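You operate a simulated robot arm through the tools that you are given. There is no shell and no other tool. Be economical: measure what you need, move in short steps, check, and stop when the job is done.

You run a simulated robot arm. Do the job below in one go: nothing can be reset, and whatever is moved stays where it is left.

TASK
Halt the pump, let the trapped rail pressure off, close the rail valve and wind the relief wheel to 0.
Fine: pump halted first, rail valve open to let off; both gauges end on 0; the let-off valve stays open.
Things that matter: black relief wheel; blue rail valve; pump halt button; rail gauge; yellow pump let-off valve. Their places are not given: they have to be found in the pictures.

It is judged by the outcome, as a careful person would: the job done as asked, and still so three seconds after it is handed in. It fails if anything else is knocked over, pushed out of place, dropped, spilled or broken.

THE ROBOT
A 6-joint arm with a two-finger gripper, fixed in place. Base frame: the origin is at the foot of the arm, x ahead of it, y to its left, z up. Lengths are in mm, angles in rad, forces in N, time in s.
Its first joint turns from -2.897 to 2.897 rad. Payload 2.45 kg.
The tool frame sits at the grasp point between the pads (the TCP): z along the fingers, y along the line on which they close. The tips reach 20 mm beyond it. Largest opening 140 mm; the body of the gripper starts 168 mm behind the TCP.
Orientation is told as [roll, pitch, yaw] about the base's x, y, z axes, in that order, counted from this pose: with the fingers straight down and closing along the base's y, the tool's x points along the base's -x, its y along +y and its z along -z.

THE INTERFACE
- The arm moves only by the tool apply_moves. Its argument "increments" is a list that holds one entry, the list of rows, each a list of 7 numbers: the shift along the base's x, y, z in units of 40 mm (1.0 is 40 mm), then the turn, a rotation vector about the base's x, y, z in units of 8 degrees (1.0 is 8 degrees), then the closure in counts, from 0 (fully open) to 255 (shut). In form: [[[x, y, z, rx, ry, rz, claw], ...]]. A call has 1 to 20 rows; each row shifts and turns the commanded pose from where the row before left it. A call with a number of a shift or a turn outside -1 to 1 is refused whole. Rows are played at 5 a second. More than 50 mm and 0.15 rad between two rows, or a gripper value outside its range, and nothing of the call is played. A pose out of reach is approached as far as the arm can. The call stops where the force on the tool passes 90 N (or 10 N more than at its start, if that is more) or the arm is blocked; 0.2 s more then pass. Each finger travels about 45 mm/s and halts on what it meets, pressing with about 35 N; the grip force reading is that of the motor and also rises with nothing between the fingers. The clock runs only during rows and for 0.2 s after the last one: add rows that do not move to give the fingers time. The reply holds the time, the measured pose of the TCP, the force on the tool along the base axes, the opening and the grip force, in the units named above and with some noise, with the torque about the TCP (base axes, N m) and any sound that the robot's microphone picked up.
- Cameras (640 x 400 px; columns grow to the right, rows downward): "scene" is fixed at [52.2, -653.8, 1334.9]; the picture's right is [0.63, -0.78, 0.00], its down [-0.16, -0.13, -0.98] and it looks along [0.76, 0.62, -0.21] (base axes); focal length 370 px, centre (320, 200). "wrist" rides on the gripper at [78, 11, -209] in the tool frame; the picture's right is [-0.14, 0.99, 0.00], its down [-0.92, -0.13, -0.37] and it looks along [-0.37, -0.05, 0.93] (tool axes); focal length 280 px, centre (320, 200).
- grab_frame(camera): a new picture of that camera. The clock stands still meanwhile.
- pixel_to_xyz(camera, pixels): for up to 12 pixels [column, row] of the newest picture of that camera ("zoom" is the newest enlarged one), the place [x, y, z] in the base frame of the surface seen there, good to about 3 mm, but the place of the scene camera against the robot may be out by one fixed shift of up to 25 mm in any direction. The clock stands still meanwhile.
- close_up(camera, box): a new picture of the part [left, top, right, bottom] of that camera's present view, enlarged. The clock stands still meanwhile.
- close_job(): hands the job in; it is judged then, once.

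Go step by step. Measure first, check grasps and placings, and put right what went wrong. The budget is 80 turns and 38 pictures, counting those below and the enlarged ones. Unless the task says otherwise, let go and move clear before handing in, and close with one line.

The tools are called after "Emit:" as a command line: name --argument value ..., lists and objects as JSON in quotes. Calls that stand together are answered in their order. apply_moves: Moves the arm, as the interface text tells. Its arguments: {"type":"object","properties":{"increments":{"type":"array","items":{"type":"array","items":{"type":"array","items":{"type":"number"}}}}},"required":["increments"]} The other tools are called the same way: grab_frame (camera) takes a picture; pixel_to_xyz (camera, pixels) gives the place of the surface under pixels of a picture; close_up (camera, box) takes an enlarged picture of a part of a camera's view; close_job () hands the job in.

At the start:

```text
clock: 0.0
eef_pos: [535.9, 179.2, 1420.3]
tcp_rot: [0.0, 0.001, 0.001]
ft_force: [0.0, -0.5, -0.7]
moment: [-0.03, 0.02, 0.01]
gripper_width: 139.7
grasp_force: 0.0
```

scene: 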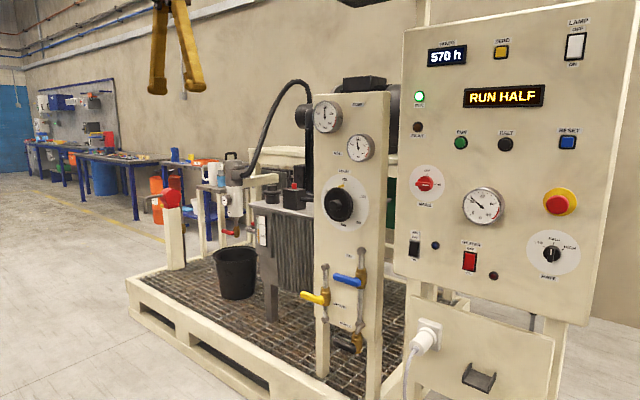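
wrist: 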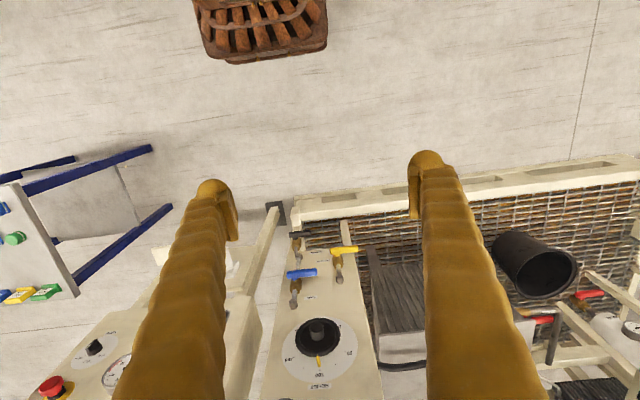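

The scene shows the control panel on the right (display RUN HALF, HALT button near 505,144), and the rail column with two gauges, the black wheel (338,205), the blue lever (348,281) and the yellow lever (315,298). I'll enlarge both parts.

Emit:
close_up --camera "scene" --box '[290, 80, 410, 230]'

Emit:
close_up --camera "scene" --box '[400, 10, 600, 300]'

Emit:
close_up --camera "scene" --box '[290, 230, 410, 380]'

Emit:
pixel_to_xyz --camera "scene" --pixels '[[505, 144], [490, 150], [480, 170], [580, 170], [338, 205], [343, 280], [361, 283], [324, 300], [304, 295], [325, 118], [335, 180], [330, 350]]'

```text
2.67 times, centred on (350, 155) of scene
```

zoom: 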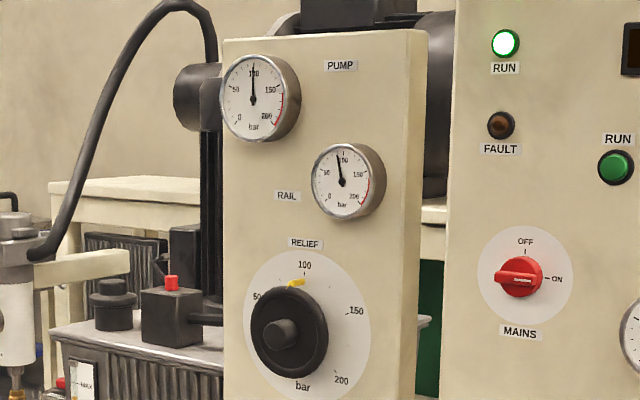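

```text
1.38 times, centred on (500, 155) of scene
```

zoom: 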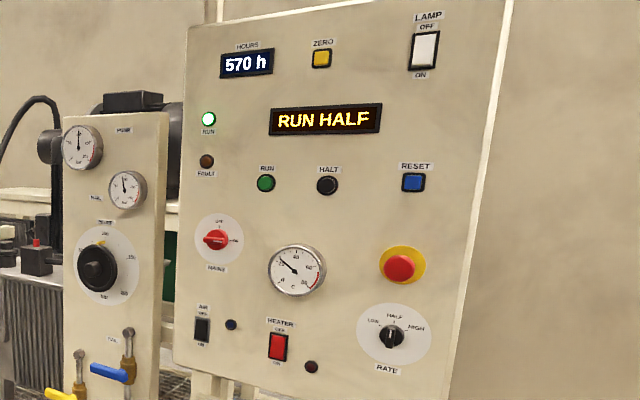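

```text
2.67 times, centred on (350, 305) of scene
```

zoom: 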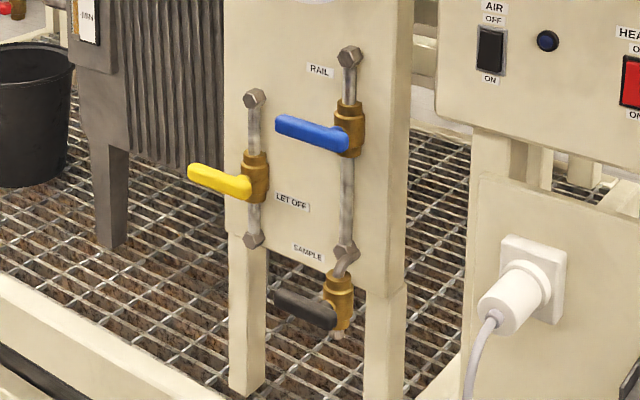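

```text
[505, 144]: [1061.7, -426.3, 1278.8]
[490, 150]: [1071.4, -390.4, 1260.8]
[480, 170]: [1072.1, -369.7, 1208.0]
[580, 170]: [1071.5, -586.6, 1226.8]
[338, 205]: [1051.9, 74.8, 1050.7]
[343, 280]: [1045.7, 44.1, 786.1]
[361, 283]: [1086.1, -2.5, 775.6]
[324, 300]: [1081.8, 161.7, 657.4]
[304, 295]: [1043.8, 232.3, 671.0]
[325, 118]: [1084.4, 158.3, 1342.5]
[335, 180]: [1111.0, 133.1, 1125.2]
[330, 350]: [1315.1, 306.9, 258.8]
```

The display reads RUN HALF and both levers lie across their pipes, so both valves are closed. The panel faces -x, so I'll turn the tool to point along +x, stay clear of the panel, and head toward HALT.

Emit:
apply_moves --increments '[[[0.5, -0.9, -0.2, 0, -0.9375, 0, 0], [0.5, -0.9, -0.2, 0, -0.9375, 0, 0], [0.5, -0.9, -0.2, 0, -0.9375, 0, 0], [0.5, -0.9, -0.2, 0, -0.9375, 0, 0], [0.5, -0.9, -0.2, 0, -0.9375, 0, 0], [0.5, -0.9, -0.2, 0, -0.9375, 0, 0], [0.5, -0.9, -0.2, 0, -0.9375, 0, 100], [0.5, -0.9, -0.2, 0, -0.9375, 0, 150], [0.5, -0.9, -0.2, 0, -0.9375, 0, 255], [0.5, -0.9, -0.2, 0, -0.9375, 0, 255], [0.5, -0.9, -0.2, 0, -0.9375, 0, 255], [0.5, -0.9, -0.2, 0, -0.9375, 0, 255], [0, 0, 0, 0, 0, 0, 255], [0, 0, 0, 0, 0, 0, 255]]]'

Emit:
grab_frame --camera "wrist"

```text
clock: 3.0
eef_pos: [776.3, -255.5, 1324.7]
tcp_rot: [-2.991, -1.569, 2.989]
ft_force: [0.5, -0.1, 0.7]
moment: [-0.03, 0.0, 0.01]
gripper_width: 0.1
grasp_force: 13.6
```

```text
32 pictures are left
```

wrist: 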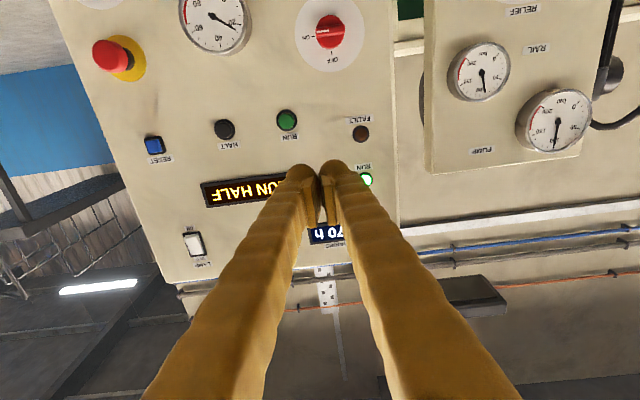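

The wrist view is upside down as expected, with HALT at (224,130). I'll measure it along with shared points to work out the scene camera's shift.

Emit:
pixel_to_xyz --camera "wrist" --pixels '[[224, 129], [240, 160], [286, 120], [330, 33], [117, 57], [490, 68], [570, 110], [153, 145]]'

Emit:
pixel_to_xyz --camera "scene" --pixels '[[505, 144], [461, 142], [425, 184], [558, 204], [567, 142]]'

```text
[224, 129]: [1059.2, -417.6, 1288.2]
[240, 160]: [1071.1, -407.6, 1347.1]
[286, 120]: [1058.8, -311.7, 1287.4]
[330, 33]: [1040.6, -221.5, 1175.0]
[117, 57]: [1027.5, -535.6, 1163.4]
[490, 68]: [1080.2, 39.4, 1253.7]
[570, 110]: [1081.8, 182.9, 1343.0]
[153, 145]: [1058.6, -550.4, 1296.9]
```

```text
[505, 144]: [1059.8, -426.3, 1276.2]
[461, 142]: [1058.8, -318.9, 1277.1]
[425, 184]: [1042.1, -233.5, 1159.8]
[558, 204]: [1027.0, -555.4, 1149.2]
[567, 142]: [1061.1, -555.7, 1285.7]
```

The wrist camera puts HALT at (1059, -418, 1288), so the scene camera needs about (0, +8, +11) added. I'll line up in front of the button.

Emit:
apply_moves --increments '[[[0.74, -0.58, -0.131, 0, 0, 0, 255], [0.74, -0.58, -0.131, 0, 0, 0, 255], [0.74, -0.58, -0.131, 0, 0, 0, 255], [0.74, -0.58, -0.131, 0, 0, 0, 255], [0.74, -0.58, -0.131, 0, 0, 0, 255], [0.74, -0.58, -0.131, 0, 0, 0, 255], [0.74, -0.58, -0.131, 0, 0, 0, 255], [0.4, 0, 0, 0, 0, 0, 255], [0, 0, 0, 0, 0, 0, 255]]]'

Emit:
close_up --camera "wrist" --box '[160, 60, 480, 260]'

```text
clock: 5.0
eef_pos: [999.7, -413.6, 1289.7]
tcp_rot: [2.979, -1.572, -2.978]
ft_force: [-1.0, 0.8, -0.4]
moment: [0.0, -0.01, 0.01]
gripper_width: 0.0
grasp_force: 29.5
```

```text
2.00 times, centred on (320, 160) of wrist
```

zoom: 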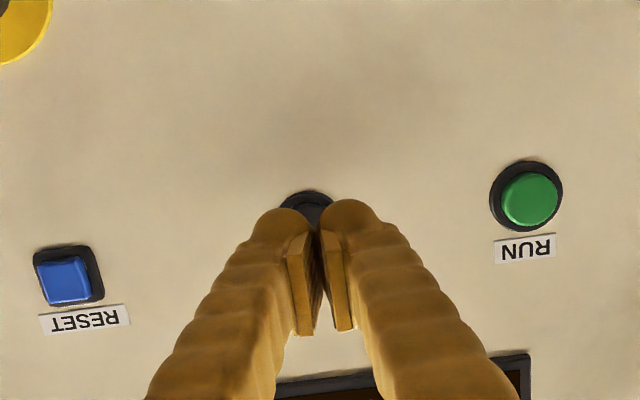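

The closed tips are in line with HALT, about 40 mm short of it. I'll push in with small steps.

Emit:
apply_moves --increments '[[[0.5, -0.08, -0.03, 0, 0, 0, 255], [0.3, 0, 0, 0, 0, 0, 255], [0.12, 0, 0, 0, 0, 0, 255], [0.12, 0, 0, 0, 0, 0, 255], [0.1, 0, 0, 0, 0, 0, 255], [0, 0, 0, 0, 0, 0, 255]]]'

Emit:
close_up --camera "scene" --box '[290, 60, 610, 260]'

```text
clock: 6.4
eef_pos: [1044.8, -418.7, 1287.1]
tcp_rot: [-3.053, -1.57, 3.053]
ft_force: [-4.5, -0.5, 1.2]
moment: [-0.03, -0.03, 0.0]
gripper_width: 6.0
grasp_force: 29.3
heard: click
```

```text
2.00 times, centred on (450, 160) of scene
```

zoom: 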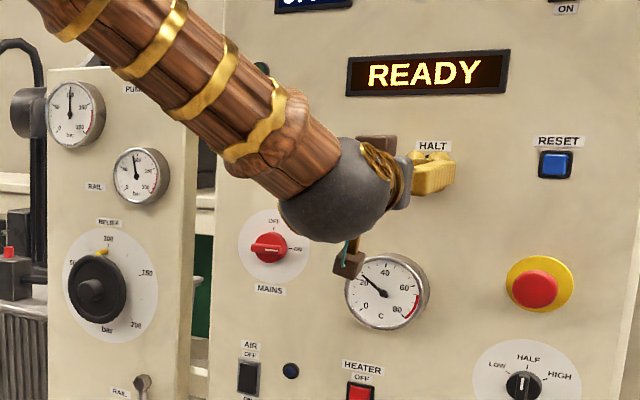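

The click was heard and the display now reads READY, so the pump is halted. I'll back off and move to view the valves.

Emit:
apply_moves --increments '[[[-0.8, 0, 0, 0, 0, 0, 255], [-1, 0, 0, 0, 0, 0, 255], [-1, 0, 0, 0, 0, 0, 255], [-1, 0, 0, 0, 0, 0, 255], [-1, 0, 0, 0, 0, 0, 255]]]'

Emit:
apply_moves --increments '[[[0, 0.76, -0.9, 0, 0, 0, 255], [0, 0.76, -0.9, 0, 0, 0, 255], [0, 0.76, -0.9, 0, 0, 0, 255], [0, 0.76, -0.9, 0, 0, 0, 255], [0, 0.76, -0.9, 0, 0, 0, 255], [0, 0.76, -0.9, 0, 0, 0, 255], [0, 0.76, -0.9, 0, 0, 0, 255], [0, 0.76, -0.9, 0, 0, 0, 255], [0, 0.76, -0.9, 0, 0, 0, 255], [0, 0.76, -0.9, 0, 0, 0, 255], [0, 0.76, -0.9, 0, 0, 0, 255], [0, 0.76, -0.9, 0, 0, 0, 255], [0, 0.76, -0.9, 0, 0, 0, 255], [0, 0.76, -0.9, 0, 0, 0, 255], [0, 0.76, -0.9, 0, 0, 0, 255], [0, 0.76, -0.9, 0, 0, 0, 255], [0, 0, 0, 0, 0, 0, 255]]]'

Emit:
grab_frame --camera "wrist"

```text
clock: 7.6
eef_pos: [854.1, -416.8, 1283.5]
tcp_rot: [2.78, -1.572, -2.779]
ft_force: [0.1, 0.6, -0.8]
moment: [0.03, 0.0, 0.01]
gripper_width: 0.0
grasp_force: 29.3
```

```text
clock: 11.2
eef_pos: [891.1, -62.0, 795.7]
tcp_rot: [1.389, -1.411, -1.283]
ft_force: [-0.1, -0.3, 0.3]
moment: [0.0, -0.03, 0.01]
gripper_width: 0.0
grasp_force: 29.7
out of reach, approached as far as the arm can: row 7, 8, 9, 10, 11, 12, 13, 14, 15, 16
```

```text
29 pictures are left
```

wrist: 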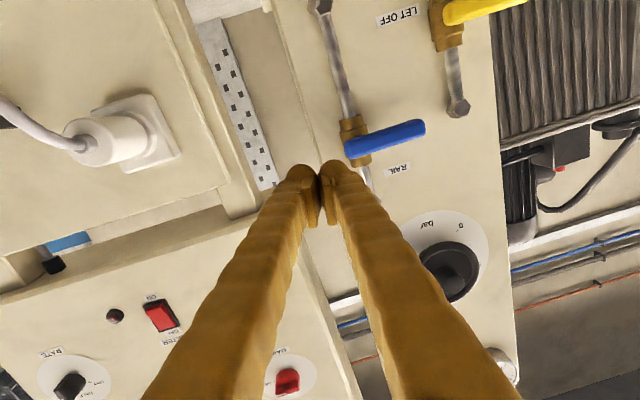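

The arm stopped partway with a tilt, since those poses were out of reach. I'll measure the valve parts from this view before choosing an approach.

Emit:
pixel_to_xyz --camera "wrist" --pixels '[[354, 148], [385, 137], [418, 128], [350, 120], [365, 172], [455, 15], [515, 3], [440, 40], [445, 272], [400, 100], [420, 240], [459, 228]]'

Emit:
apply_moves --increments '[[[0, 0, 0, 0, 0, 0, 255]]]'

Emit:
grab_frame --camera "scene"

```text
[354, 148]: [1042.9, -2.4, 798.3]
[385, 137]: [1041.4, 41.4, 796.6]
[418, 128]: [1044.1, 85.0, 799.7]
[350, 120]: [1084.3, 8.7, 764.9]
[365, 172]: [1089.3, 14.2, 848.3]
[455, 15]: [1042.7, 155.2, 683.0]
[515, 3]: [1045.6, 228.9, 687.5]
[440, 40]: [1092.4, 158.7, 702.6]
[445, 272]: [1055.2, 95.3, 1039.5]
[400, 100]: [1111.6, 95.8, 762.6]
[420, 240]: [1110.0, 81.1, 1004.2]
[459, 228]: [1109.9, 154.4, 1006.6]
```

```text
clock: 11.6
eef_pos: [890.8, -61.8, 796.2]
tcp_rot: [1.389, -1.412, -1.284]
ft_force: [0.4, 0.0, 0.4]
moment: [-0.03, 0.0, 0.01]
gripper_width: 0.0
grasp_force: 29.3
```

```text
28 pictures are left
```

scene: 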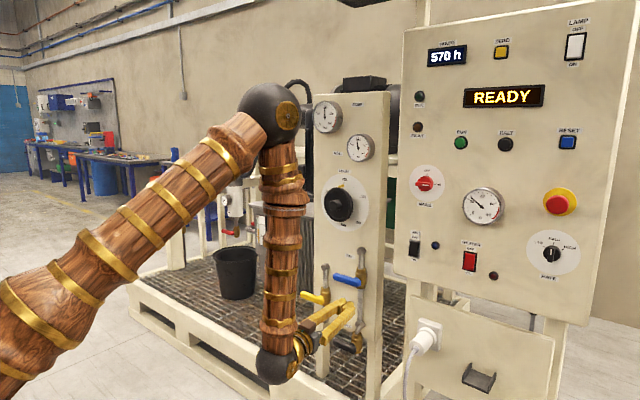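

Blue lever: pivot near (y 3, z 797), tip at y≈88, standing at x≈1043–1060. Yellow lever: pivot near (155, 684), tip at y≈235. Turning counterclockwise (the usual opening direction) means tip down. First I'll test whether reach improves further forward.

Emit:
apply_moves --increments '[[[0.5, 0, 0.9, 0, 0, 0, 255], [0.5, 0, 0.9, 0, 0, 0, 255], [0, 0, 0.9, 0, 0, 0, 255], [0, 0, 0, 0, 0, 0, 255]]]'

```text
clock: 12.6
eef_pos: [933.6, -76.0, 899.9]
tcp_rot: [1.376, -1.428, -1.279]
ft_force: [0.5, -0.6, -0.6]
moment: [-0.02, 0.01, 0.0]
gripper_width: 0.0
grasp_force: 29.9
out of reach, approached as far as the arm can: row 1, 2
```

It works once z is higher, and the command restarts from the reached pose. I'll level the tool and go toward the spot above the blue lever tip.

Emit:
apply_moves --increments '[[[0, 0, 0, -0.55, -0.1, -0.39, 255], [0, 0, 0, -0.55, -0.1, -0.39, 255], [0, 0.8, 0, 0, 0, 0, 255], [0, 0.8, 0, 0, 0, 0, 255], [0, 0.8, 0, 0, 0, 0, 255], [0, 0.8, 0, 0, 0, 0, 255], [0, 0.3, -0.3, 0, 0, 0, 255], [0, 0, -0.3, 0, 0, 0, 255], [0, 0, 0, 0, 0, 0, 255]]]'

```text
clock: 14.6
eef_pos: [912.5, -70.3, 881.8]
tcp_rot: [1.344, -1.458, -1.241]
ft_force: [-0.2, 0.4, 0.5]
moment: [-0.01, 0.0, -0.03]
gripper_width: 0.1
grasp_force: 29.4
out of reach, approached as far as the arm can: row 1, 2, 3, 4, 5, 6, 7, 8
```

A joint seems folded to its limit with the wrist too close in, so I'll move forward with level corrections and see.

Emit:
apply_moves --increments '[[[0.8, 0, 0.3, 0, 0, 0, 255], [0.8, 0, 0.3, 0, 0, 0, 255], [0.4, 0, 0, -0.5, 0, -0.3, 255], [0, 0, 0, -0.5, 0, -0.3, 255], [0, 0.5, 0, 0, 0, 0, 255], [0, 0.5, 0, 0, 0, 0, 255], [0, 0, 0, 0, 0, 0, 255]]]'

```text
clock: 16.2
eef_pos: [978.6, -75.5, 908.9]
tcp_rot: [1.18, -1.495, -1.077]
ft_force: [-0.8, 0.4, 0.2]
moment: [0.0, -0.02, -0.02]
gripper_width: 0.3
grasp_force: 28.6
out of reach, approached as far as the arm can: row 1, 2, 3, 4, 5, 6
```

Everything drifts toward positive roll about x, so the last joint is probably at its limit. I'll roll the tool +rx by about 45° and then try moving +y.

Emit:
apply_moves --increments '[[[-0.5, 0, 0, 1, 0, 0, 255], [0, 0, 0, 1, 0, 0, 255], [0, 0, 0, 1, 0, 0, 255], [0, 0, 0, 1, 0, 0, 255], [0, 0, 0, 1, 0, 0, 255], [0, 0.5, 0, 0, 0, 0, 255], [0, 0.5, 0, 0, 0, 0, 255], [0, 0, 0, 0, 0, 0, 255]]]'

```text
clock: 18.0
eef_pos: [954.7, -74.7, 908.0]
tcp_rot: [1.615, -0.806, -1.498]
ft_force: [-0.3, 0.6, -0.4]
moment: [0.03, 0.0, 0.0]
gripper_width: 0.1
grasp_force: 29.1
out of reach, approached as far as the arm can: row 1, 5, 6, 7
```

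Roll is free but yaw and y are stuck, so the limit is on tool yaw relative to the arm plane. I'll yaw the tool to the left (+rz) and move +y.

Emit:
apply_moves --increments '[[[0, 0, 0, 0, 0, 1, 255], [0, 0, 0, 0, 0, 1, 255], [0, 0.5, 0, 0, 0, 0, 255], [0, 0.5, 0, 0, 0, 0, 255], [0, 0.5, 0, 0, 0, 0, 255], [0, 0.5, 0, 0, 0, 0, 255], [0, 0.5, 0, 0, 0, 0, 255], [0, 0.5, 0, 0, 0, 0, 255], [0, 0, 0, 0, 0, 0, 255]]]'

Emit:
grab_frame --camera "scene"

```text
clock: 20.0
eef_pos: [954.7, 46.8, 909.3]
tcp_rot: [1.616, -0.803, -1.243]
ft_force: [1.2, 0.5, 0.2]
moment: [0.02, 0.02, 0.02]
gripper_width: 0.1
grasp_force: 29.4
```

```text
27 pictures are left
```

scene: 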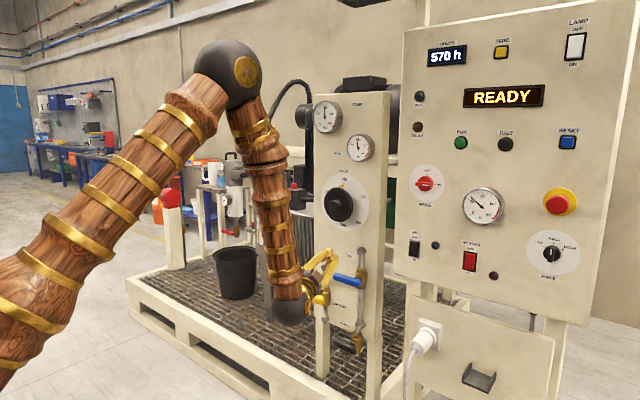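

That worked: the tool is now yawed about 20° left with y free. I'll move above the blue lever's outer half, with the tips just over it in x.

Emit:
apply_moves --increments '[[[0, 0.3, -0.5, 0, 0, 0, 255], [0, 0.2, -0.5, 0, 0, 0, 255], [0.6, 0, -0.25, 0, 0, 0, 255], [0.6, 0, 0, 0, 0, 0, 255], [0.6, 0, 0, 0, 0, 0, 255], [0.35, 0, 0, 0, 0, 0, 255], [0, 0, 0, 0, 0, 0, 255]]]'

Emit:
grab_frame --camera "wrist"

Emit:
close_up --camera "scene" --box '[270, 200, 410, 380]'

```text
clock: 21.6
eef_pos: [1040.6, 64.8, 858.8]
tcp_rot: [1.618, -0.806, -1.244]
ft_force: [0.0, -1.4, 0.0]
moment: [0.0, 0.03, -0.02]
gripper_width: 0.2
grasp_force: 29.6
```

```text
26 pictures are left
```

wrist: 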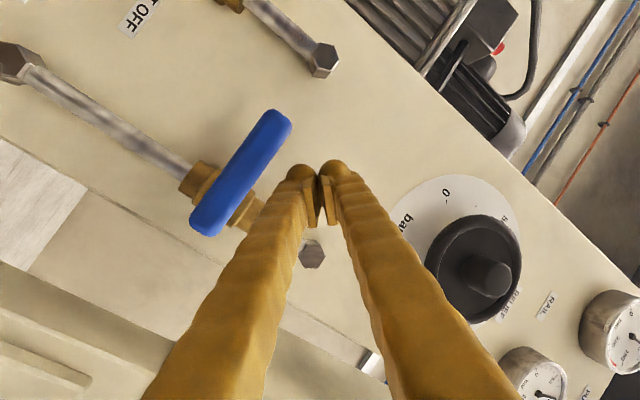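

```text
2.22 times, centred on (340, 290) of scene
```

zoom: 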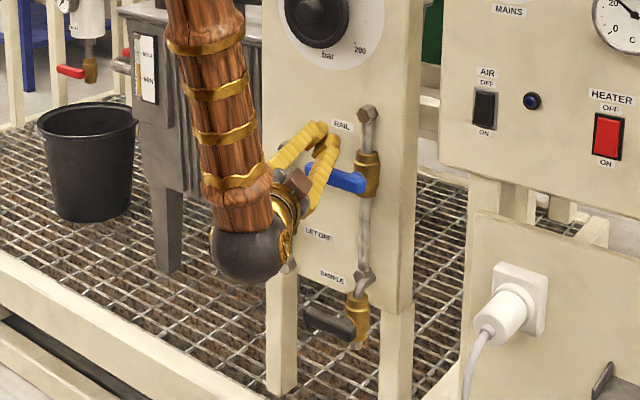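

The tips sit above the outer half of the blue lever, clear of it. I'll press down gently along the start of the arc and read the force.

Emit:
apply_moves --increments '[[[0, 0, -0.6, 0, 0, 0, 255], [0, 0, -0.2, 0, 0, 0, 255], [0, 0.02, -0.25, 0, 0, 0, 255], [0, 0.02, -0.25, 0, 0, 0, 255], [0, 0.02, -0.25, 0, 0, 0, 255], [0, 0, 0, 0, 0, 0, 255]]]'

Emit:
grab_frame --camera "wrist"

```text
clock: 22.3
eef_pos: [1039.8, 65.7, 838.9]
tcp_rot: [1.644, -0.809, -1.261]
ft_force: [-23.9, -1.9, 29.1]
moment: [-0.18, 0.28, -0.1]
gripper_width: 0.1
grasp_force: 29.4
stopped in row 3: the force on the tool passed its limit at 104 N (the readings are from after the stop); the commanded pose is now the measured one
```

```text
24 pictures are left
```

wrist: 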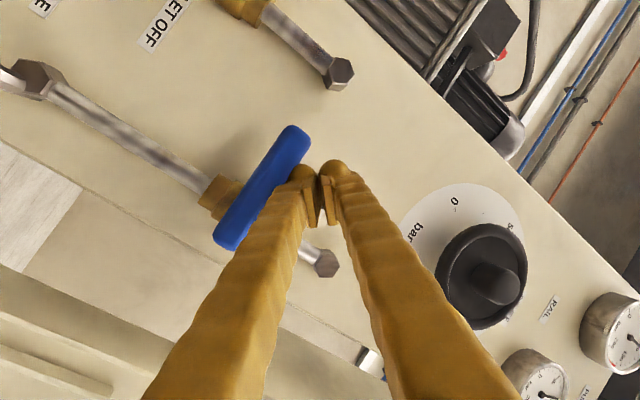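

Contact came at z≈839 and rose to 104 N without the lever turning, so it is stopped in the downward direction. I'll go under the lever and push it up instead.

Emit:
apply_moves --increments '[[[0, 0, 0.4, 0, 0, 0, 255], [-0.9, 0, 0, 0, 0, 0, 255], [-0.9, 0, 0, 0, 0, 0, 255], [0, 0, -1, 0, 0, 0, 255], [0, 0, -1, 0, 0, 0, 255], [0, 0, -1, 0, 0, 0, 255], [0, 0, 0, 0, 0, 0, 255]]]'

```text
clock: 23.9
eef_pos: [969.9, 64.2, 729.1]
tcp_rot: [1.637, -0.808, -1.257]
ft_force: [0.2, -0.4, -0.2]
moment: [0.01, 0.03, -0.01]
gripper_width: 0.0
grasp_force: 29.1
```

The arm is below the lever at z 729, clear. I'll go forward and push up in small steps.

Emit:
apply_moves --increments '[[[0.9, 0, 0, 0, 0, 0, 255], [0.85, 0, 0, 0, 0, 0, 255], [0, 0, 0.4, 0, 0, 0, 255], [0, 0, 0.2, 0, 0, 0, 255], [0, 0, 0.2, 0, 0, 0, 255], [0, 0, 0.2, 0, 0, 0, 255], [0, 0, 0.2, 0, 0, 0, 255], [0, 0, 0, 0, 0, 0, 255]]]'

Emit:
grab_frame --camera "wrist"

```text
clock: 25.7
eef_pos: [1039.6, 66.4, 779.2]
tcp_rot: [1.639, -0.808, -1.258]
ft_force: [0.6, -0.1, -0.1]
moment: [-0.02, 0.04, 0.01]
gripper_width: 0.2
grasp_force: 30.0
```

```text
23 pictures are left
```

wrist: 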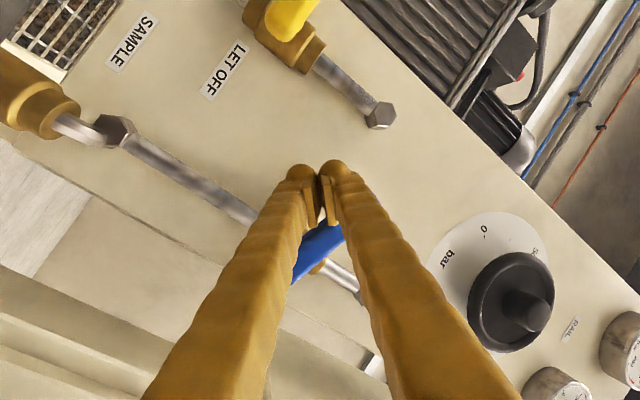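

There is no contact yet at z 779, with the lever just above the tips. I'll keep pushing up along the arc.

Emit:
apply_moves --increments '[[[0, 0.03, 0.18, 0, 0, 0, 255], [0, 0.03, 0.18, 0, 0, 0, 255], [0, 0.02, 0.18, 0, 0, 0, 255], [0, 0.02, 0.18, 0, 0, 0, 255], [0, 0, 0, 0, 0, 0, 255]]]'

```text
clock: 26.9
eef_pos: [1040.4, 69.7, 808.0]
tcp_rot: [1.637, -0.807, -1.257]
ft_force: [-0.4, 0.6, 0.2]
moment: [-0.02, -0.04, -0.01]
gripper_width: 0.0
grasp_force: 29.8
```

The force is still about zero at z 808, so I'll look at the lever.

Emit:
close_up --camera "scene" --box '[280, 80, 400, 380]'

Emit:
grab_frame --camera "wrist"

```text
1.33 times, centred on (340, 230) of scene
```

zoom: 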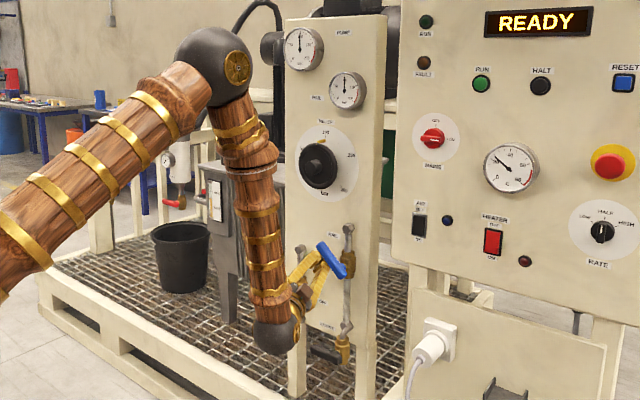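

```text
21 pictures are left
```

wrist: 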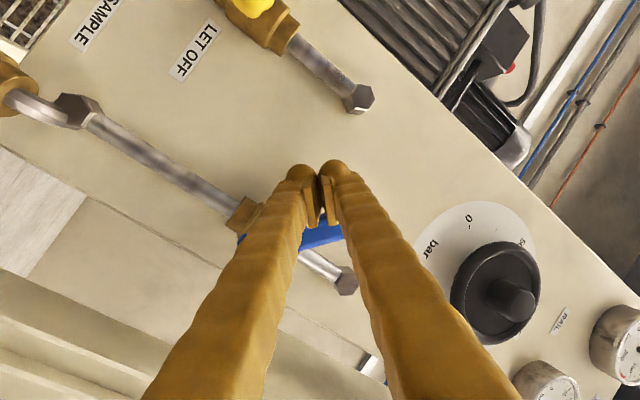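

The blue lever is lifting, about 35° so far. I'll continue along the arc to vertical.

Emit:
apply_moves --increments '[[[0, -0.1, 0.28, 0, 0, 0, 255], [0, -0.1, 0.28, 0, 0, 0, 255], [0, -0.12, 0.28, 0, 0, 0, 255], [0, -0.25, 0.22, 0, 0, 0, 255], [0, -0.25, 0.2, 0, 0, 0, 255], [0, -0.2, 0.15, 0, 0, 0, 255], [0, -0.1, 0, 0, 0, 0, 255], [0, 0, 0, 0, 0, 0, 255]]]'

Emit:
grab_frame --camera "wrist"

```text
clock: 28.1
eef_pos: [1035.3, 51.7, 849.4]
tcp_rot: [1.621, -0.806, -1.226]
ft_force: [-5.2, 17.4, -2.9]
moment: [0.2, 0.06, 0.09]
gripper_width: 0.2
grasp_force: 29.2
stopped in row 5: the force on the tool passed its limit at 105 N (the readings are from after the stop); the commanded pose is now the measured one
```

```text
20 pictures are left
```

wrist: 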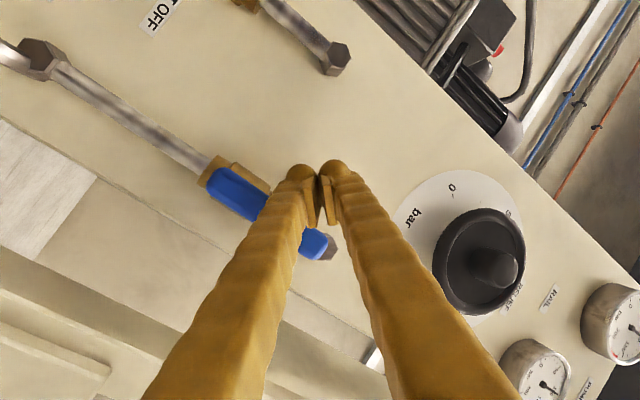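

The blue lever is now parallel to its pipe, against its stop: open. Next I'll back off and go below the yellow lever with slightly more yaw.

Emit:
apply_moves --increments '[[[0, 0.3, 0, 0, 0, 0, 255], [-0.9, 0, 0, 0, 0, 0, 255], [-0.9, 0, 0, 0, 0, 0, 255], [-0.2, 0.5, -0.7, 0, 0, 0.5, 255], [0, 0.6, -0.9, 0, 0, 0.5, 255], [0, 0.6, -0.9, 0, 0, 0.3, 255], [0, 0.6, -0.9, 0, 0, 0, 255], [0, 0.6, -0.9, 0, 0, 0, 255], [0, 0.6, -0.9, 0, 0, 0, 255], [0, 0.3, 0, 0, 0, 0, 255], [0, 0, 0, 0, 0, 0, 255]]]'

Emit:
grab_frame --camera "wrist"

```text
clock: 30.5
eef_pos: [956.8, 213.0, 642.8]
tcp_rot: [1.623, -0.806, -1.05]
ft_force: [-0.7, 0.2, -0.1]
moment: [0.03, 0.0, 0.02]
gripper_width: 0.1
grasp_force: 29.1
```

```text
19 pictures are left
```

wrist: 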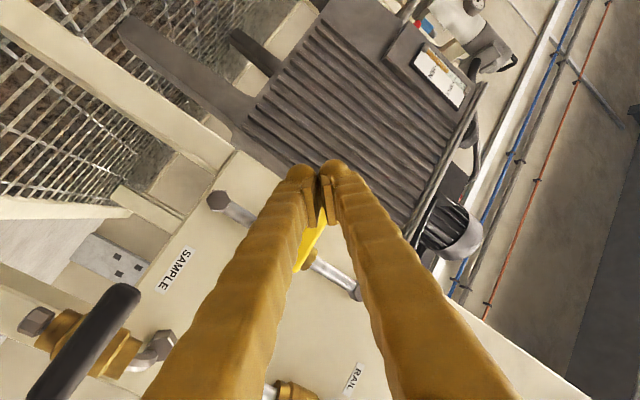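

The arm is below the yellow lever. I'll drop slightly more, go forward, then push up along the arc in small steps.

Emit:
apply_moves --increments '[[[0, 0, -0.4, 0, 0, 0, 255], [0.8, 0.05, 0, 0, 0, 0, 255], [0.8, 0, 0, 0, 0, 0, 255], [0.45, 0, 0, 0, 0, 0, 255], [0, 0, 0.3, 0, 0, 0, 255], [0, 0, 0.3, 0, 0, 0, 255], [0, 0, 0.3, 0, 0, 0, 255], [0, 0, 0.2, 0, 0, 0, 255], [0, 0, 0.2, 0, 0, 0, 255], [0, 0, 0.2, 0, 0, 0, 255], [0, 0, 0, 0, 0, 0, 255]]]'

Emit:
grab_frame --camera "wrist"

```text
clock: 32.9
eef_pos: [1037.9, 216.1, 686.2]
tcp_rot: [1.62, -0.805, -1.045]
ft_force: [-22.1, 24.8, -21.2]
moment: [0.95, 0.27, -0.54]
gripper_width: 0.0
grasp_force: 28.8
```

```text
18 pictures are left
```

wrist: 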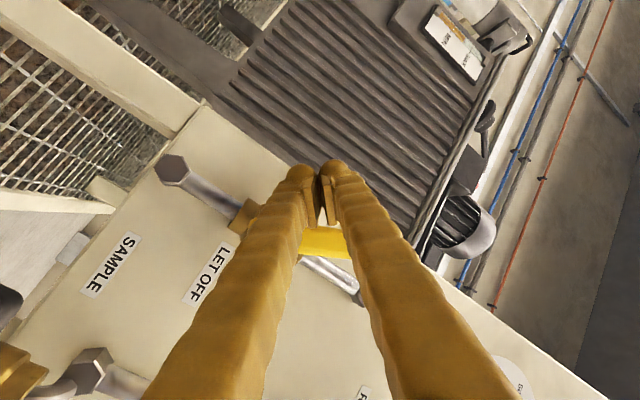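

The yellow lever is lifting. I'll continue up and inward along the arc.

Emit:
apply_moves --increments '[[[0, -0.05, 0.25, 0, 0, 0, 255], [0, -0.08, 0.25, 0, 0, 0, 255], [0, -0.1, 0.25, 0, 0, 0, 255], [0, -0.15, 0.2, 0, 0, 0, 255], [0, -0.15, 0.2, 0, 0, 0, 255], [0, -0.15, 0.1, 0, 0, 0, 255], [0, -0.1, 0, 0, 0, 0, 255], [0, 0, 0, 0, 0, 0, 255]]]'

Emit:
grab_frame --camera "wrist"

```text
clock: 33.7
eef_pos: [1035.3, 211.3, 709.9]
tcp_rot: [1.611, -0.802, -1.034]
ft_force: [-8.7, 4.0, 3.5]
moment: [0.0, 0.04, -0.18]
gripper_width: 0.1
grasp_force: 29.3
stopped in row 3: the force on the tool passed its limit at 96 N (the readings are from after the stop); the commanded pose is now the measured one
```

```text
17 pictures are left
```

wrist: 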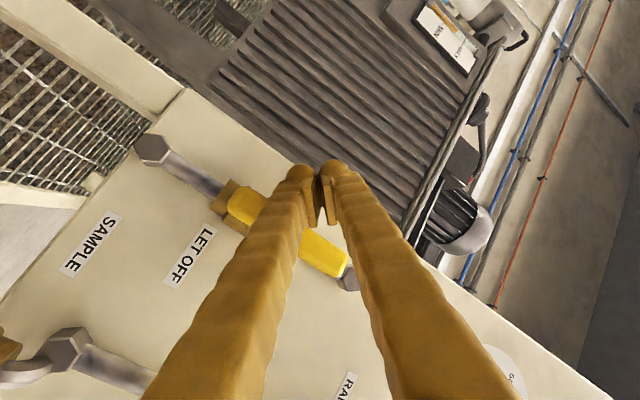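

The yellow lever looks parallel to its pipe and has hit its stop. I'll back off and check levers and gauges.

Emit:
apply_moves --increments '[[[0, 0.3, 0, 0, 0, 0, 255], [-0.9, 0, 0, 0, 0, 0, 255], [-0.9, 0, 0, 0, 0, 0, 255], [0, 0.9, 0.4, 0, 0, 0.4, 255], [0, 0.9, 0.4, 0, 0, 0.4, 255], [0, 0.9, 0.4, 0, 0, 0.4, 255], [0, 0, 0, 0, 0, 0, 255], [0, 0, 0, 0, 0, 0, 255]]]'

Emit:
close_up --camera "scene" --box '[290, 80, 410, 230]'

Emit:
close_up --camera "scene" --box '[290, 230, 410, 380]'

```text
clock: 35.5
eef_pos: [962.4, 329.3, 755.9]
tcp_rot: [1.609, -0.802, -0.868]
ft_force: [0.2, -0.7, 0.6]
moment: [0.0, -0.01, 0.0]
gripper_width: 0.1
grasp_force: 29.0
```

```text
2.67 times, centred on (350, 155) of scene
```

zoom: 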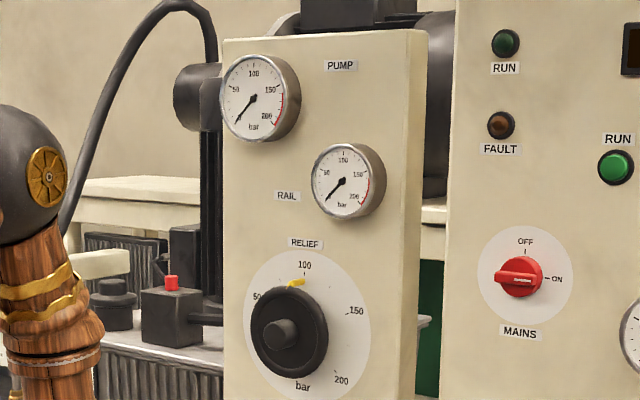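

```text
2.67 times, centred on (350, 305) of scene
```

zoom: 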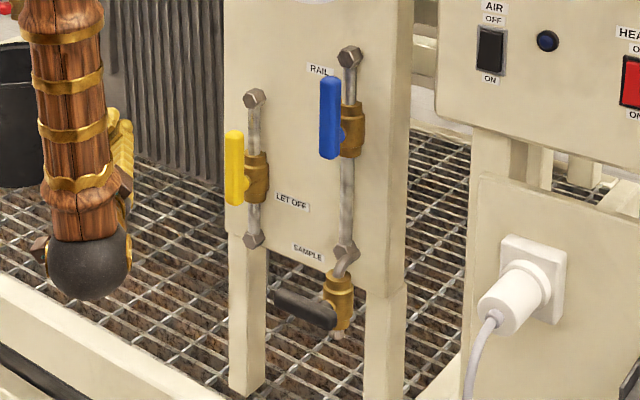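

Both gauges are at 0 and both levers are vertical (open). Now I'll move to the right-hand side of the blue lever to push it back to closed.

Emit:
apply_moves --increments '[[[-0.4, -0.9, 0.27, 0, 0, -0.2, 255], [0, -0.95, 0.27, 0, 0, -0.2, 255], [0, -0.95, 0.27, 0, 0, -0.2, 255], [0, -0.95, 0.27, 0, 0, -0.2, 255], [0, -0.95, 0.27, 0, 0, -0.2, 255], [0, -0.95, 0.27, 0, 0, -0.2, 255], [0, -0.95, 0.27, 0, 0, -0.2, 255], [0, -0.95, 0.27, 0, 0, -0.2, 255], [0, -0.95, 0.27, 0, 0, -0.2, 255], [0, -0.95, 0.27, 0, 0, -0.2, 255], [0, -0.3, 0, 0, 0, 0, 255], [0, 0, 0, 0, 0, 0, 255]]]'

```text
clock: 38.1
eef_pos: [948.6, -63.9, 866.9]
tcp_rot: [1.61, -0.803, -1.147]
ft_force: [0.4, 0.4, 0.2]
moment: [0.0, 0.01, 0.03]
gripper_width: 0.1
grasp_force: 29.5
```

The arm is in place to the right of the lever at y -64. I'll go forward and push it left and down along the arc.

Emit:
apply_moves --increments '[[[0.8, 0, 0, 0, 0, 0, 255], [0.8, 0, 0, 0, 0, 0, 255], [0.65, 0, 0, 0, 0, 0, 255], [0, 0.4, 0, 0, 0, 0, 255], [0, 0.35, 0, 0, 0, 0, 255], [0, 0.25, 0.1, 0, 0, 0, 255], [0, 0.25, 0.1, 0, 0, 0, 255], [0, 0.25, 0.05, 0, 0, 0, 255], [0, 0.25, 0, 0, 0, 0, 255], [0, 0.25, -0.05, 0, 0, 0, 255], [0, 0.25, -0.05, 0, 0, 0, 255], [0, 0, 0, 0, 0, 0, 255]]]'

Emit:
grab_frame --camera "wrist"

```text
clock: 40.7
eef_pos: [1037.1, 32.0, 870.4]
tcp_rot: [1.61, -0.802, -1.148]
ft_force: [0.2, 0.7, -1.0]
moment: [-0.01, 0.02, 0.02]
gripper_width: 0.0
grasp_force: 29.7
```

```text
14 pictures are left
```

wrist: 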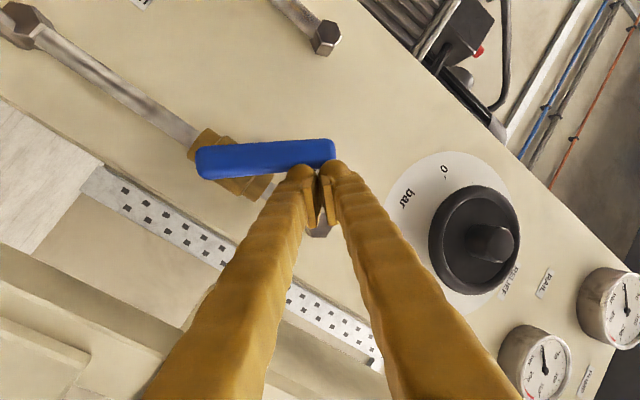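

The lever is about halfway down. I'll continue the arc to the closed stop.

Emit:
apply_moves --increments '[[[0, 0.25, -0.1, 0, 0, 0, 255], [0, 0.2, -0.15, 0, 0, 0, 255], [0, 0.15, -0.2, 0, 0, 0, 255], [0, 0.1, -0.2, 0, 0, 0, 255], [0, 0.05, -0.2, 0, 0, 0, 255], [0, 0, -0.15, 0, 0, 0, 255], [0, 0, -0.1, 0, 0, 0, 255], [0, 0, 0, 0, 0, 0, 255]]]'

```text
clock: 42.2
eef_pos: [1037.6, 61.2, 838.9]
tcp_rot: [1.632, -0.805, -1.16]
ft_force: [-34.0, -5.8, 28.4]
moment: [-0.22, 0.49, -0.16]
gripper_width: 0.0
grasp_force: 29.1
stopped in row 7: the force on the tool passed its limit at 99 N (the readings are from after the stop); the commanded pose is now the measured one
```

The lever stopped at the same closed position as before (z 839). I'll back off, go to the wheel and take a good look.

Emit:
apply_moves --increments '[[[0, 0, 0.4, 0, 0, 0, 255], [-0.9, 0, 0, 0, 0, 0, 255], [-0.9, 0, 0, 0, 0, 0, 255], [-0.9, 0, 0, 0, 0, 0, 255], [-0.4, 0, 0.8, 0, 0, 0, 150], [0, -0.3, 0.8, 0, 0, 0, 0], [0, -0.3, 0.8, 0, 0, 0, 0], [0, 0, 0.6, 0, 0, 0, 0], [0, 0, 0, 0, 0, 0, 0], [0, 0, 0, 0, 0, 0, 0]]]'

Emit:
grab_frame --camera "wrist"

Emit:
close_up --camera "scene" --box '[290, 80, 410, 380]'

```text
clock: 44.5
eef_pos: [916.0, 36.0, 968.5]
tcp_rot: [1.626, -0.805, -1.157]
ft_force: [-1.2, -0.5, 0.4]
moment: [0.04, -0.02, 0.0]
gripper_width: 122.5
grasp_force: 0.1
```

```text
13 pictures are left
```

wrist: 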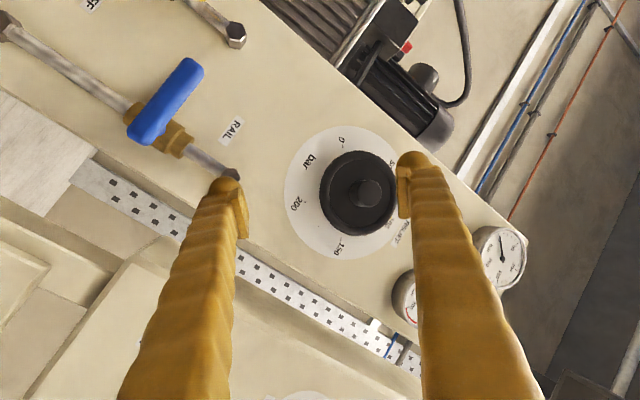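

```text
1.33 times, centred on (350, 230) of scene
```

zoom: 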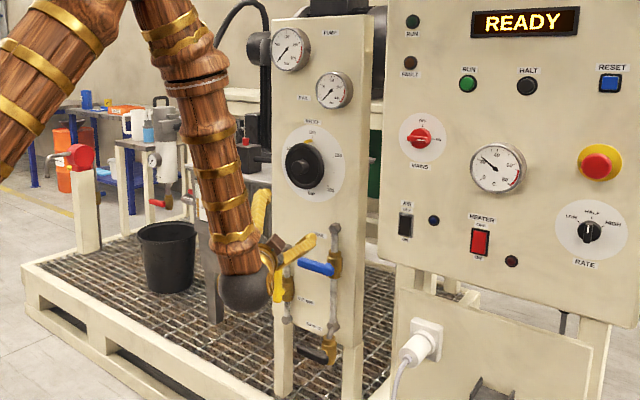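

Blue is horizontal again and both gauges are still near 0. I'll measure the wheel rim, boss, dial marks and rail gauge.

Emit:
pixel_to_xyz --camera "wrist" --pixels '[[368, 193], [335, 195], [395, 190], [348, 160], [352, 225], [385, 222], [342, 140], [340, 245], [297, 204], [390, 160], [345, 230], [312, 165]]'

```text
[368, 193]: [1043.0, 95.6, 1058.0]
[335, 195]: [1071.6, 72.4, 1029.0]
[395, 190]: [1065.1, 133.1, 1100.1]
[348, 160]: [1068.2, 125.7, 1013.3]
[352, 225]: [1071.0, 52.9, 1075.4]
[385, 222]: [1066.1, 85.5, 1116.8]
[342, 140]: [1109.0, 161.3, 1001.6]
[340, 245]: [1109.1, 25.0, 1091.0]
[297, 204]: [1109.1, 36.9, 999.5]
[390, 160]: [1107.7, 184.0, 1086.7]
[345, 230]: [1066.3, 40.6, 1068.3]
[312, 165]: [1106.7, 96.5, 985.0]
```

The wheel centre is about (y 96, z 1058), with rim radius about 56 at x≈1067 and the dial's 0 about 131–135° counterclockwise of 100. I'll roll the tool so the fingers close nearly tangent to the wheel plane, and move in front of it with the gripper open.

Emit:
apply_moves --increments '[[[0.123, 0.136, 0.205, 0.86, 0.42, 0.036, 0], [0.123, 0.136, 0.205, 0.86, 0.42, 0.036, 0], [0.123, 0.136, 0.205, 0.86, 0.42, 0.036, 0], [0.123, 0.136, 0.205, 0.86, 0.42, 0.036, 0], [0.123, 0.136, 0.205, 0.86, 0.42, 0.036, 0], [0.123, 0.136, 0.205, 0.86, 0.42, 0.036, 0], [0.123, 0.136, 0.205, 0.85, 0, 0, 0], [0.123, 0.136, 0.205, 0.85, 0, 0, 0], [0.123, 0.136, 0.205, 0.85, 0, 0, 0], [0.123, 0.136, 0.205, 0.85, 0, 0, 0], [0.123, 0.136, 0.205, 0.85, 0, 0, 0], [0, 0, 0, 0, 0, 0, 0]]]'

Emit:
grab_frame --camera "wrist"

```text
clock: 47.0
eef_pos: [969.2, 97.7, 1061.3]
tcp_rot: [1.898, 0.524, -1.04]
ft_force: [0.3, 0.3, 0.7]
moment: [-0.01, 0.03, 0.0]
gripper_width: 140.0
grasp_force: 0.0
```

```text
11 pictures are left
```

wrist: 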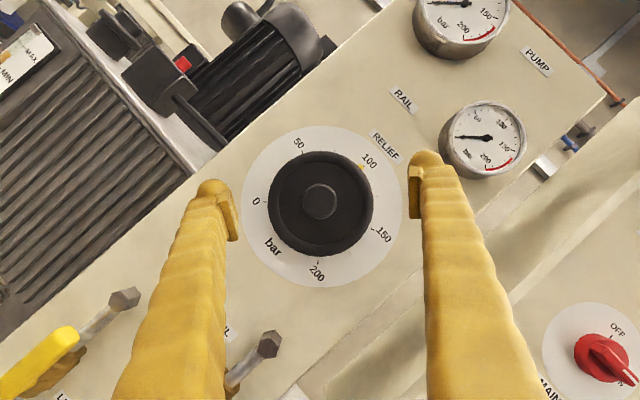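

I have a clean view of the dial, with the wheel centred between the fingers. I'll measure the centre, pointer and tick marks.

Emit:
pixel_to_xyz --camera "wrist" --pixels '[[319, 201], [271, 210], [371, 192], [313, 152], [325, 254], [362, 168], [267, 202], [318, 262], [302, 153], [373, 230], [369, 161]]'

Emit:
close_up --camera "wrist" --box '[240, 110, 410, 290]'

```text
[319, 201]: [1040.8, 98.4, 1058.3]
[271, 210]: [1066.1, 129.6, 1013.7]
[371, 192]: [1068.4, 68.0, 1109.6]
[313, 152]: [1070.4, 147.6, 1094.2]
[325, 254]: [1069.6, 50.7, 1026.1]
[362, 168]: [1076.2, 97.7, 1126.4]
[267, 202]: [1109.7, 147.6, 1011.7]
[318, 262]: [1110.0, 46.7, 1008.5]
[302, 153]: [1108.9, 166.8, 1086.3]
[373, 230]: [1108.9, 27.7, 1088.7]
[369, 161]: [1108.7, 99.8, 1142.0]
```

```text
2.22 times, centred on (325, 200) of wrist
```

zoom: 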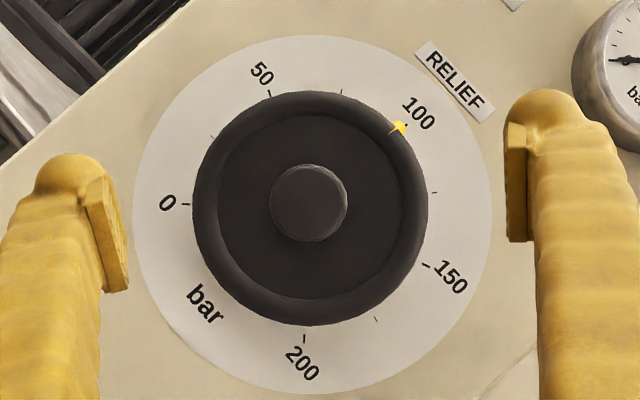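

The wheel centre is (98.5, 1060), matching the TCP, the pointer is at exactly 100 (0°), and the 0 tick is at 135° counterclockwise. I'll go in straight and grip the rim.

Emit:
apply_moves --increments '[[[0.85, 0, 0, 0, 0, 0, 0], [0.85, 0.02, -0.02, 0, 0, 0, 0], [0.75, 0, 0, 0, 0, 0, 0], [0, 0, 0, 0, 0, 0, 0], [0, 0, 0, 0, 0, 0, 255], [0, 0, 0, 0, 0, 0, 255], [0, 0, 0, 0, 0, 0, 255]]]'

```text
clock: 48.6
eef_pos: [1063.5, 96.8, 1057.4]
tcp_rot: [1.893, 0.522, -1.041]
ft_force: [8.6, 15.7, -20.4]
moment: [-0.12, 0.18, 0.15]
gripper_width: 121.3
grasp_force: 40.3
```

The rim is gripped at 121 mm opening. I'll turn a little and check the forces.

Emit:
apply_moves --increments '[[[0, 0, 0, -0.5, 0, 0, 255], [0, 0, 0, -0.5, 0, 0, 255], [0, 0, 0, -0.5, 0, 0, 255], [0, 0, 0, 0, 0, 0, 255]]]'

Emit:
close_up --camera "wrist" --box '[220, 90, 440, 310]'

```text
clock: 49.6
eef_pos: [1063.6, 96.8, 1058.9]
tcp_rot: [1.782, 0.339, -1.089]
ft_force: [-26.9, 7.0, -39.7]
moment: [-0.14, 0.62, 0.25]
gripper_width: 120.6
grasp_force: 45.0
```

```text
1.82 times, centred on (330, 200) of wrist
```

zoom: 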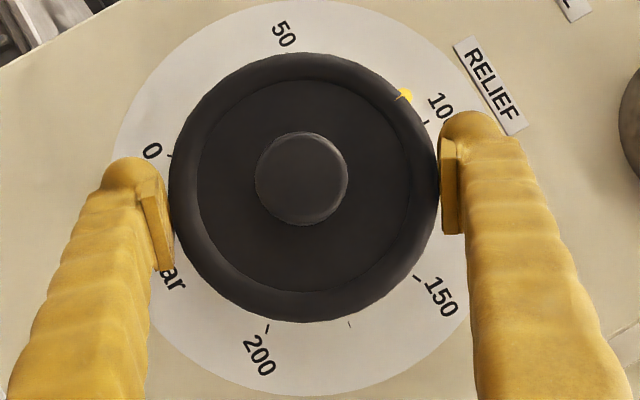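

The wheel turns with the grip, and the pointer has left 100. I'll keep turning with a small z correction.

Emit:
apply_moves --increments '[[[0, 0, -0.04, -0.5, 0, 0, 255], [0, 0, 0, -0.7, 0, 0, 255], [0, 0, 0, -0.7, 0, 0, 255], [0, 0, 0, -0.7, 0, 0, 255], [0, 0, 0, -0.7, 0, 0, 255], [0, 0, 0, 0, 0, 0, 255]]]'

```text
clock: 51.0
eef_pos: [1064.2, 96.4, 1059.5]
tcp_rot: [1.576, -0.073, -1.116]
ft_force: [-64.7, -29.1, -14.4]
moment: [-0.02, 0.47, -0.06]
gripper_width: 120.9
grasp_force: 45.5
```

Side forces are building (x -65 N), so I'll ease x and y slightly and continue.

Emit:
apply_moves --increments '[[[-0.1, -0.04, 0, 0, 0, 0, 255], [-0.03, 0, 0, -0.7, 0, 0, 255], [-0.03, 0, 0, -0.7, 0, 0, 255], [0, 0, 0, -0.7, 0, 0, 255], [0, 0, 0, -0.7, 0, 0, 255], [0, 0, 0, -0.84, 0, 0, 255], [0, 0, 0, 0, 0, 0, 255]]]'

Emit:
close_up --camera "wrist" --box '[220, 90, 440, 310]'

```text
clock: 52.6
eef_pos: [1057.9, 93.3, 1060.5]
tcp_rot: [1.329, -0.526, -1.043]
ft_force: [-12.5, -22.7, 25.6]
moment: [0.08, -0.39, -0.22]
gripper_width: 115.5
grasp_force: 45.1
```

```text
1.82 times, centred on (330, 200) of wrist
```

zoom: 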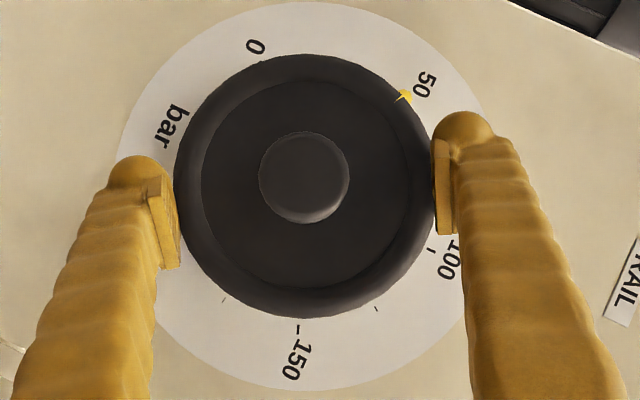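

The pointer is at about 50, so the first half is done. I'll release, roll back by the same angle and regrip.

Emit:
apply_moves --increments '[[[0, 0, 0, 0, 0, 0, 0], [0, 0.08, 0, 0, 0, 0, 0], [0, 0, 0, 0, 0, 0, 0], [0, 0, 0, 0.9375, 0, 0, 0], [0, 0, 0, 0.9375, 0, 0, 0], [0, 0, 0, 0.9375, 0, 0, 0], [0, 0, 0, 0.9375, 0, 0, 0], [0, 0, 0, 0.9375, 0, 0, 0], [0, 0, 0, 0.9375, 0, 0, 0], [0, 0, 0, 0.9375, 0, 0, 0], [0, 0, 0, 0.9375, 0, 0, 0], [0, 0, 0, 0.9375, 0, 0, 0], [0, 0, 0, 0, 0, 0, 0]]]'

Emit:
close_up --camera "wrist" --box '[220, 90, 440, 310]'

```text
clock: 55.5
eef_pos: [1059.0, 98.6, 1057.8]
tcp_rot: [1.896, 0.522, -1.041]
ft_force: [0.2, 0.0, 0.0]
moment: [-0.02, 0.03, -0.01]
gripper_width: 140.0
grasp_force: 0.1
```

```text
1.82 times, centred on (330, 200) of wrist
```

zoom: 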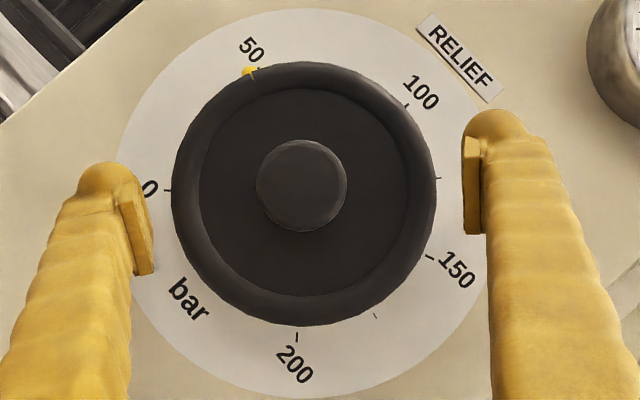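

The pointer sits at about 50. I'll measure its exact angle before the second turn.

Emit:
pixel_to_xyz --camera "zoom" --pixels '[[248, 73], [251, 72], [259, 69], [301, 186]]'

```text
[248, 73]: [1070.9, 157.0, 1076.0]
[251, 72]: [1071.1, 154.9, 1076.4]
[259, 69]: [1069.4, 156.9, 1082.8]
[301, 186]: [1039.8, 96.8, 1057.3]
```

The pointer is at about 72–74°, so about 61–63° remain. I'll regrip and turn -56°, then check.

Emit:
apply_moves --increments '[[[0.05, 0, 0.03, 0, 0, 0, 0], [0, 0, 0, 0, 0, 0, 255], [0, 0, 0, 0, 0, 0, 255], [0, 0, 0, 0, 0, 0, 255], [0, 0, 0, -0.7, 0, 0, 255], [0, 0, -0.02, -0.7, 0, 0, 255], [-0.02, 0, 0, -0.7, 0, 0, 255], [-0.03, 0, 0, -0.7, 0, 0, 255], [-0.04, -0.02, 0, -0.7, 0, 0, 255], [-0.04, -0.02, 0, -0.7, 0, 0, 255], [-0.03, 0, 0, -0.7, 0, 0, 255], [0, 0, 0, -0.7, 0, 0, 255], [0, 0, 0, -0.7, 0, 0, 255], [0, 0, 0, -0.7, 0, 0, 255], [0, 0, 0, 0, 0, 0, 255]]]'

Emit:
close_up --camera "wrist" --box '[220, 90, 440, 310]'

Emit:
pixel_to_xyz --camera "zoom" --pixels '[[303, 178]]'

```text
clock: 58.6
eef_pos: [1054.0, 94.5, 1060.3]
tcp_rot: [1.432, -0.347, -1.085]
ft_force: [-49.6, -39.1, -22.8]
moment: [-0.12, 0.56, -0.98]
gripper_width: 109.5
grasp_force: 45.3
```

```text
1.82 times, centred on (330, 200) of wrist
```

zoom: 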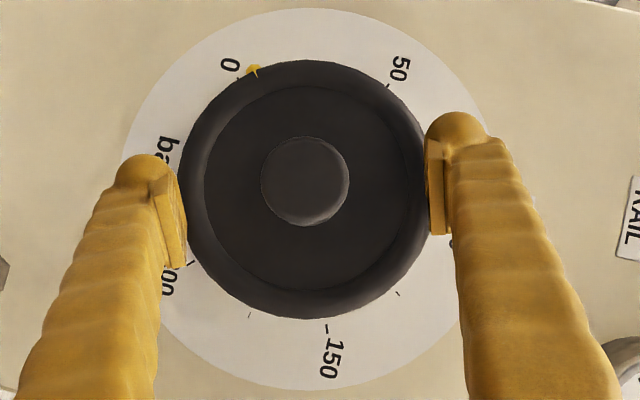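

```text
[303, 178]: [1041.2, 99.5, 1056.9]
```

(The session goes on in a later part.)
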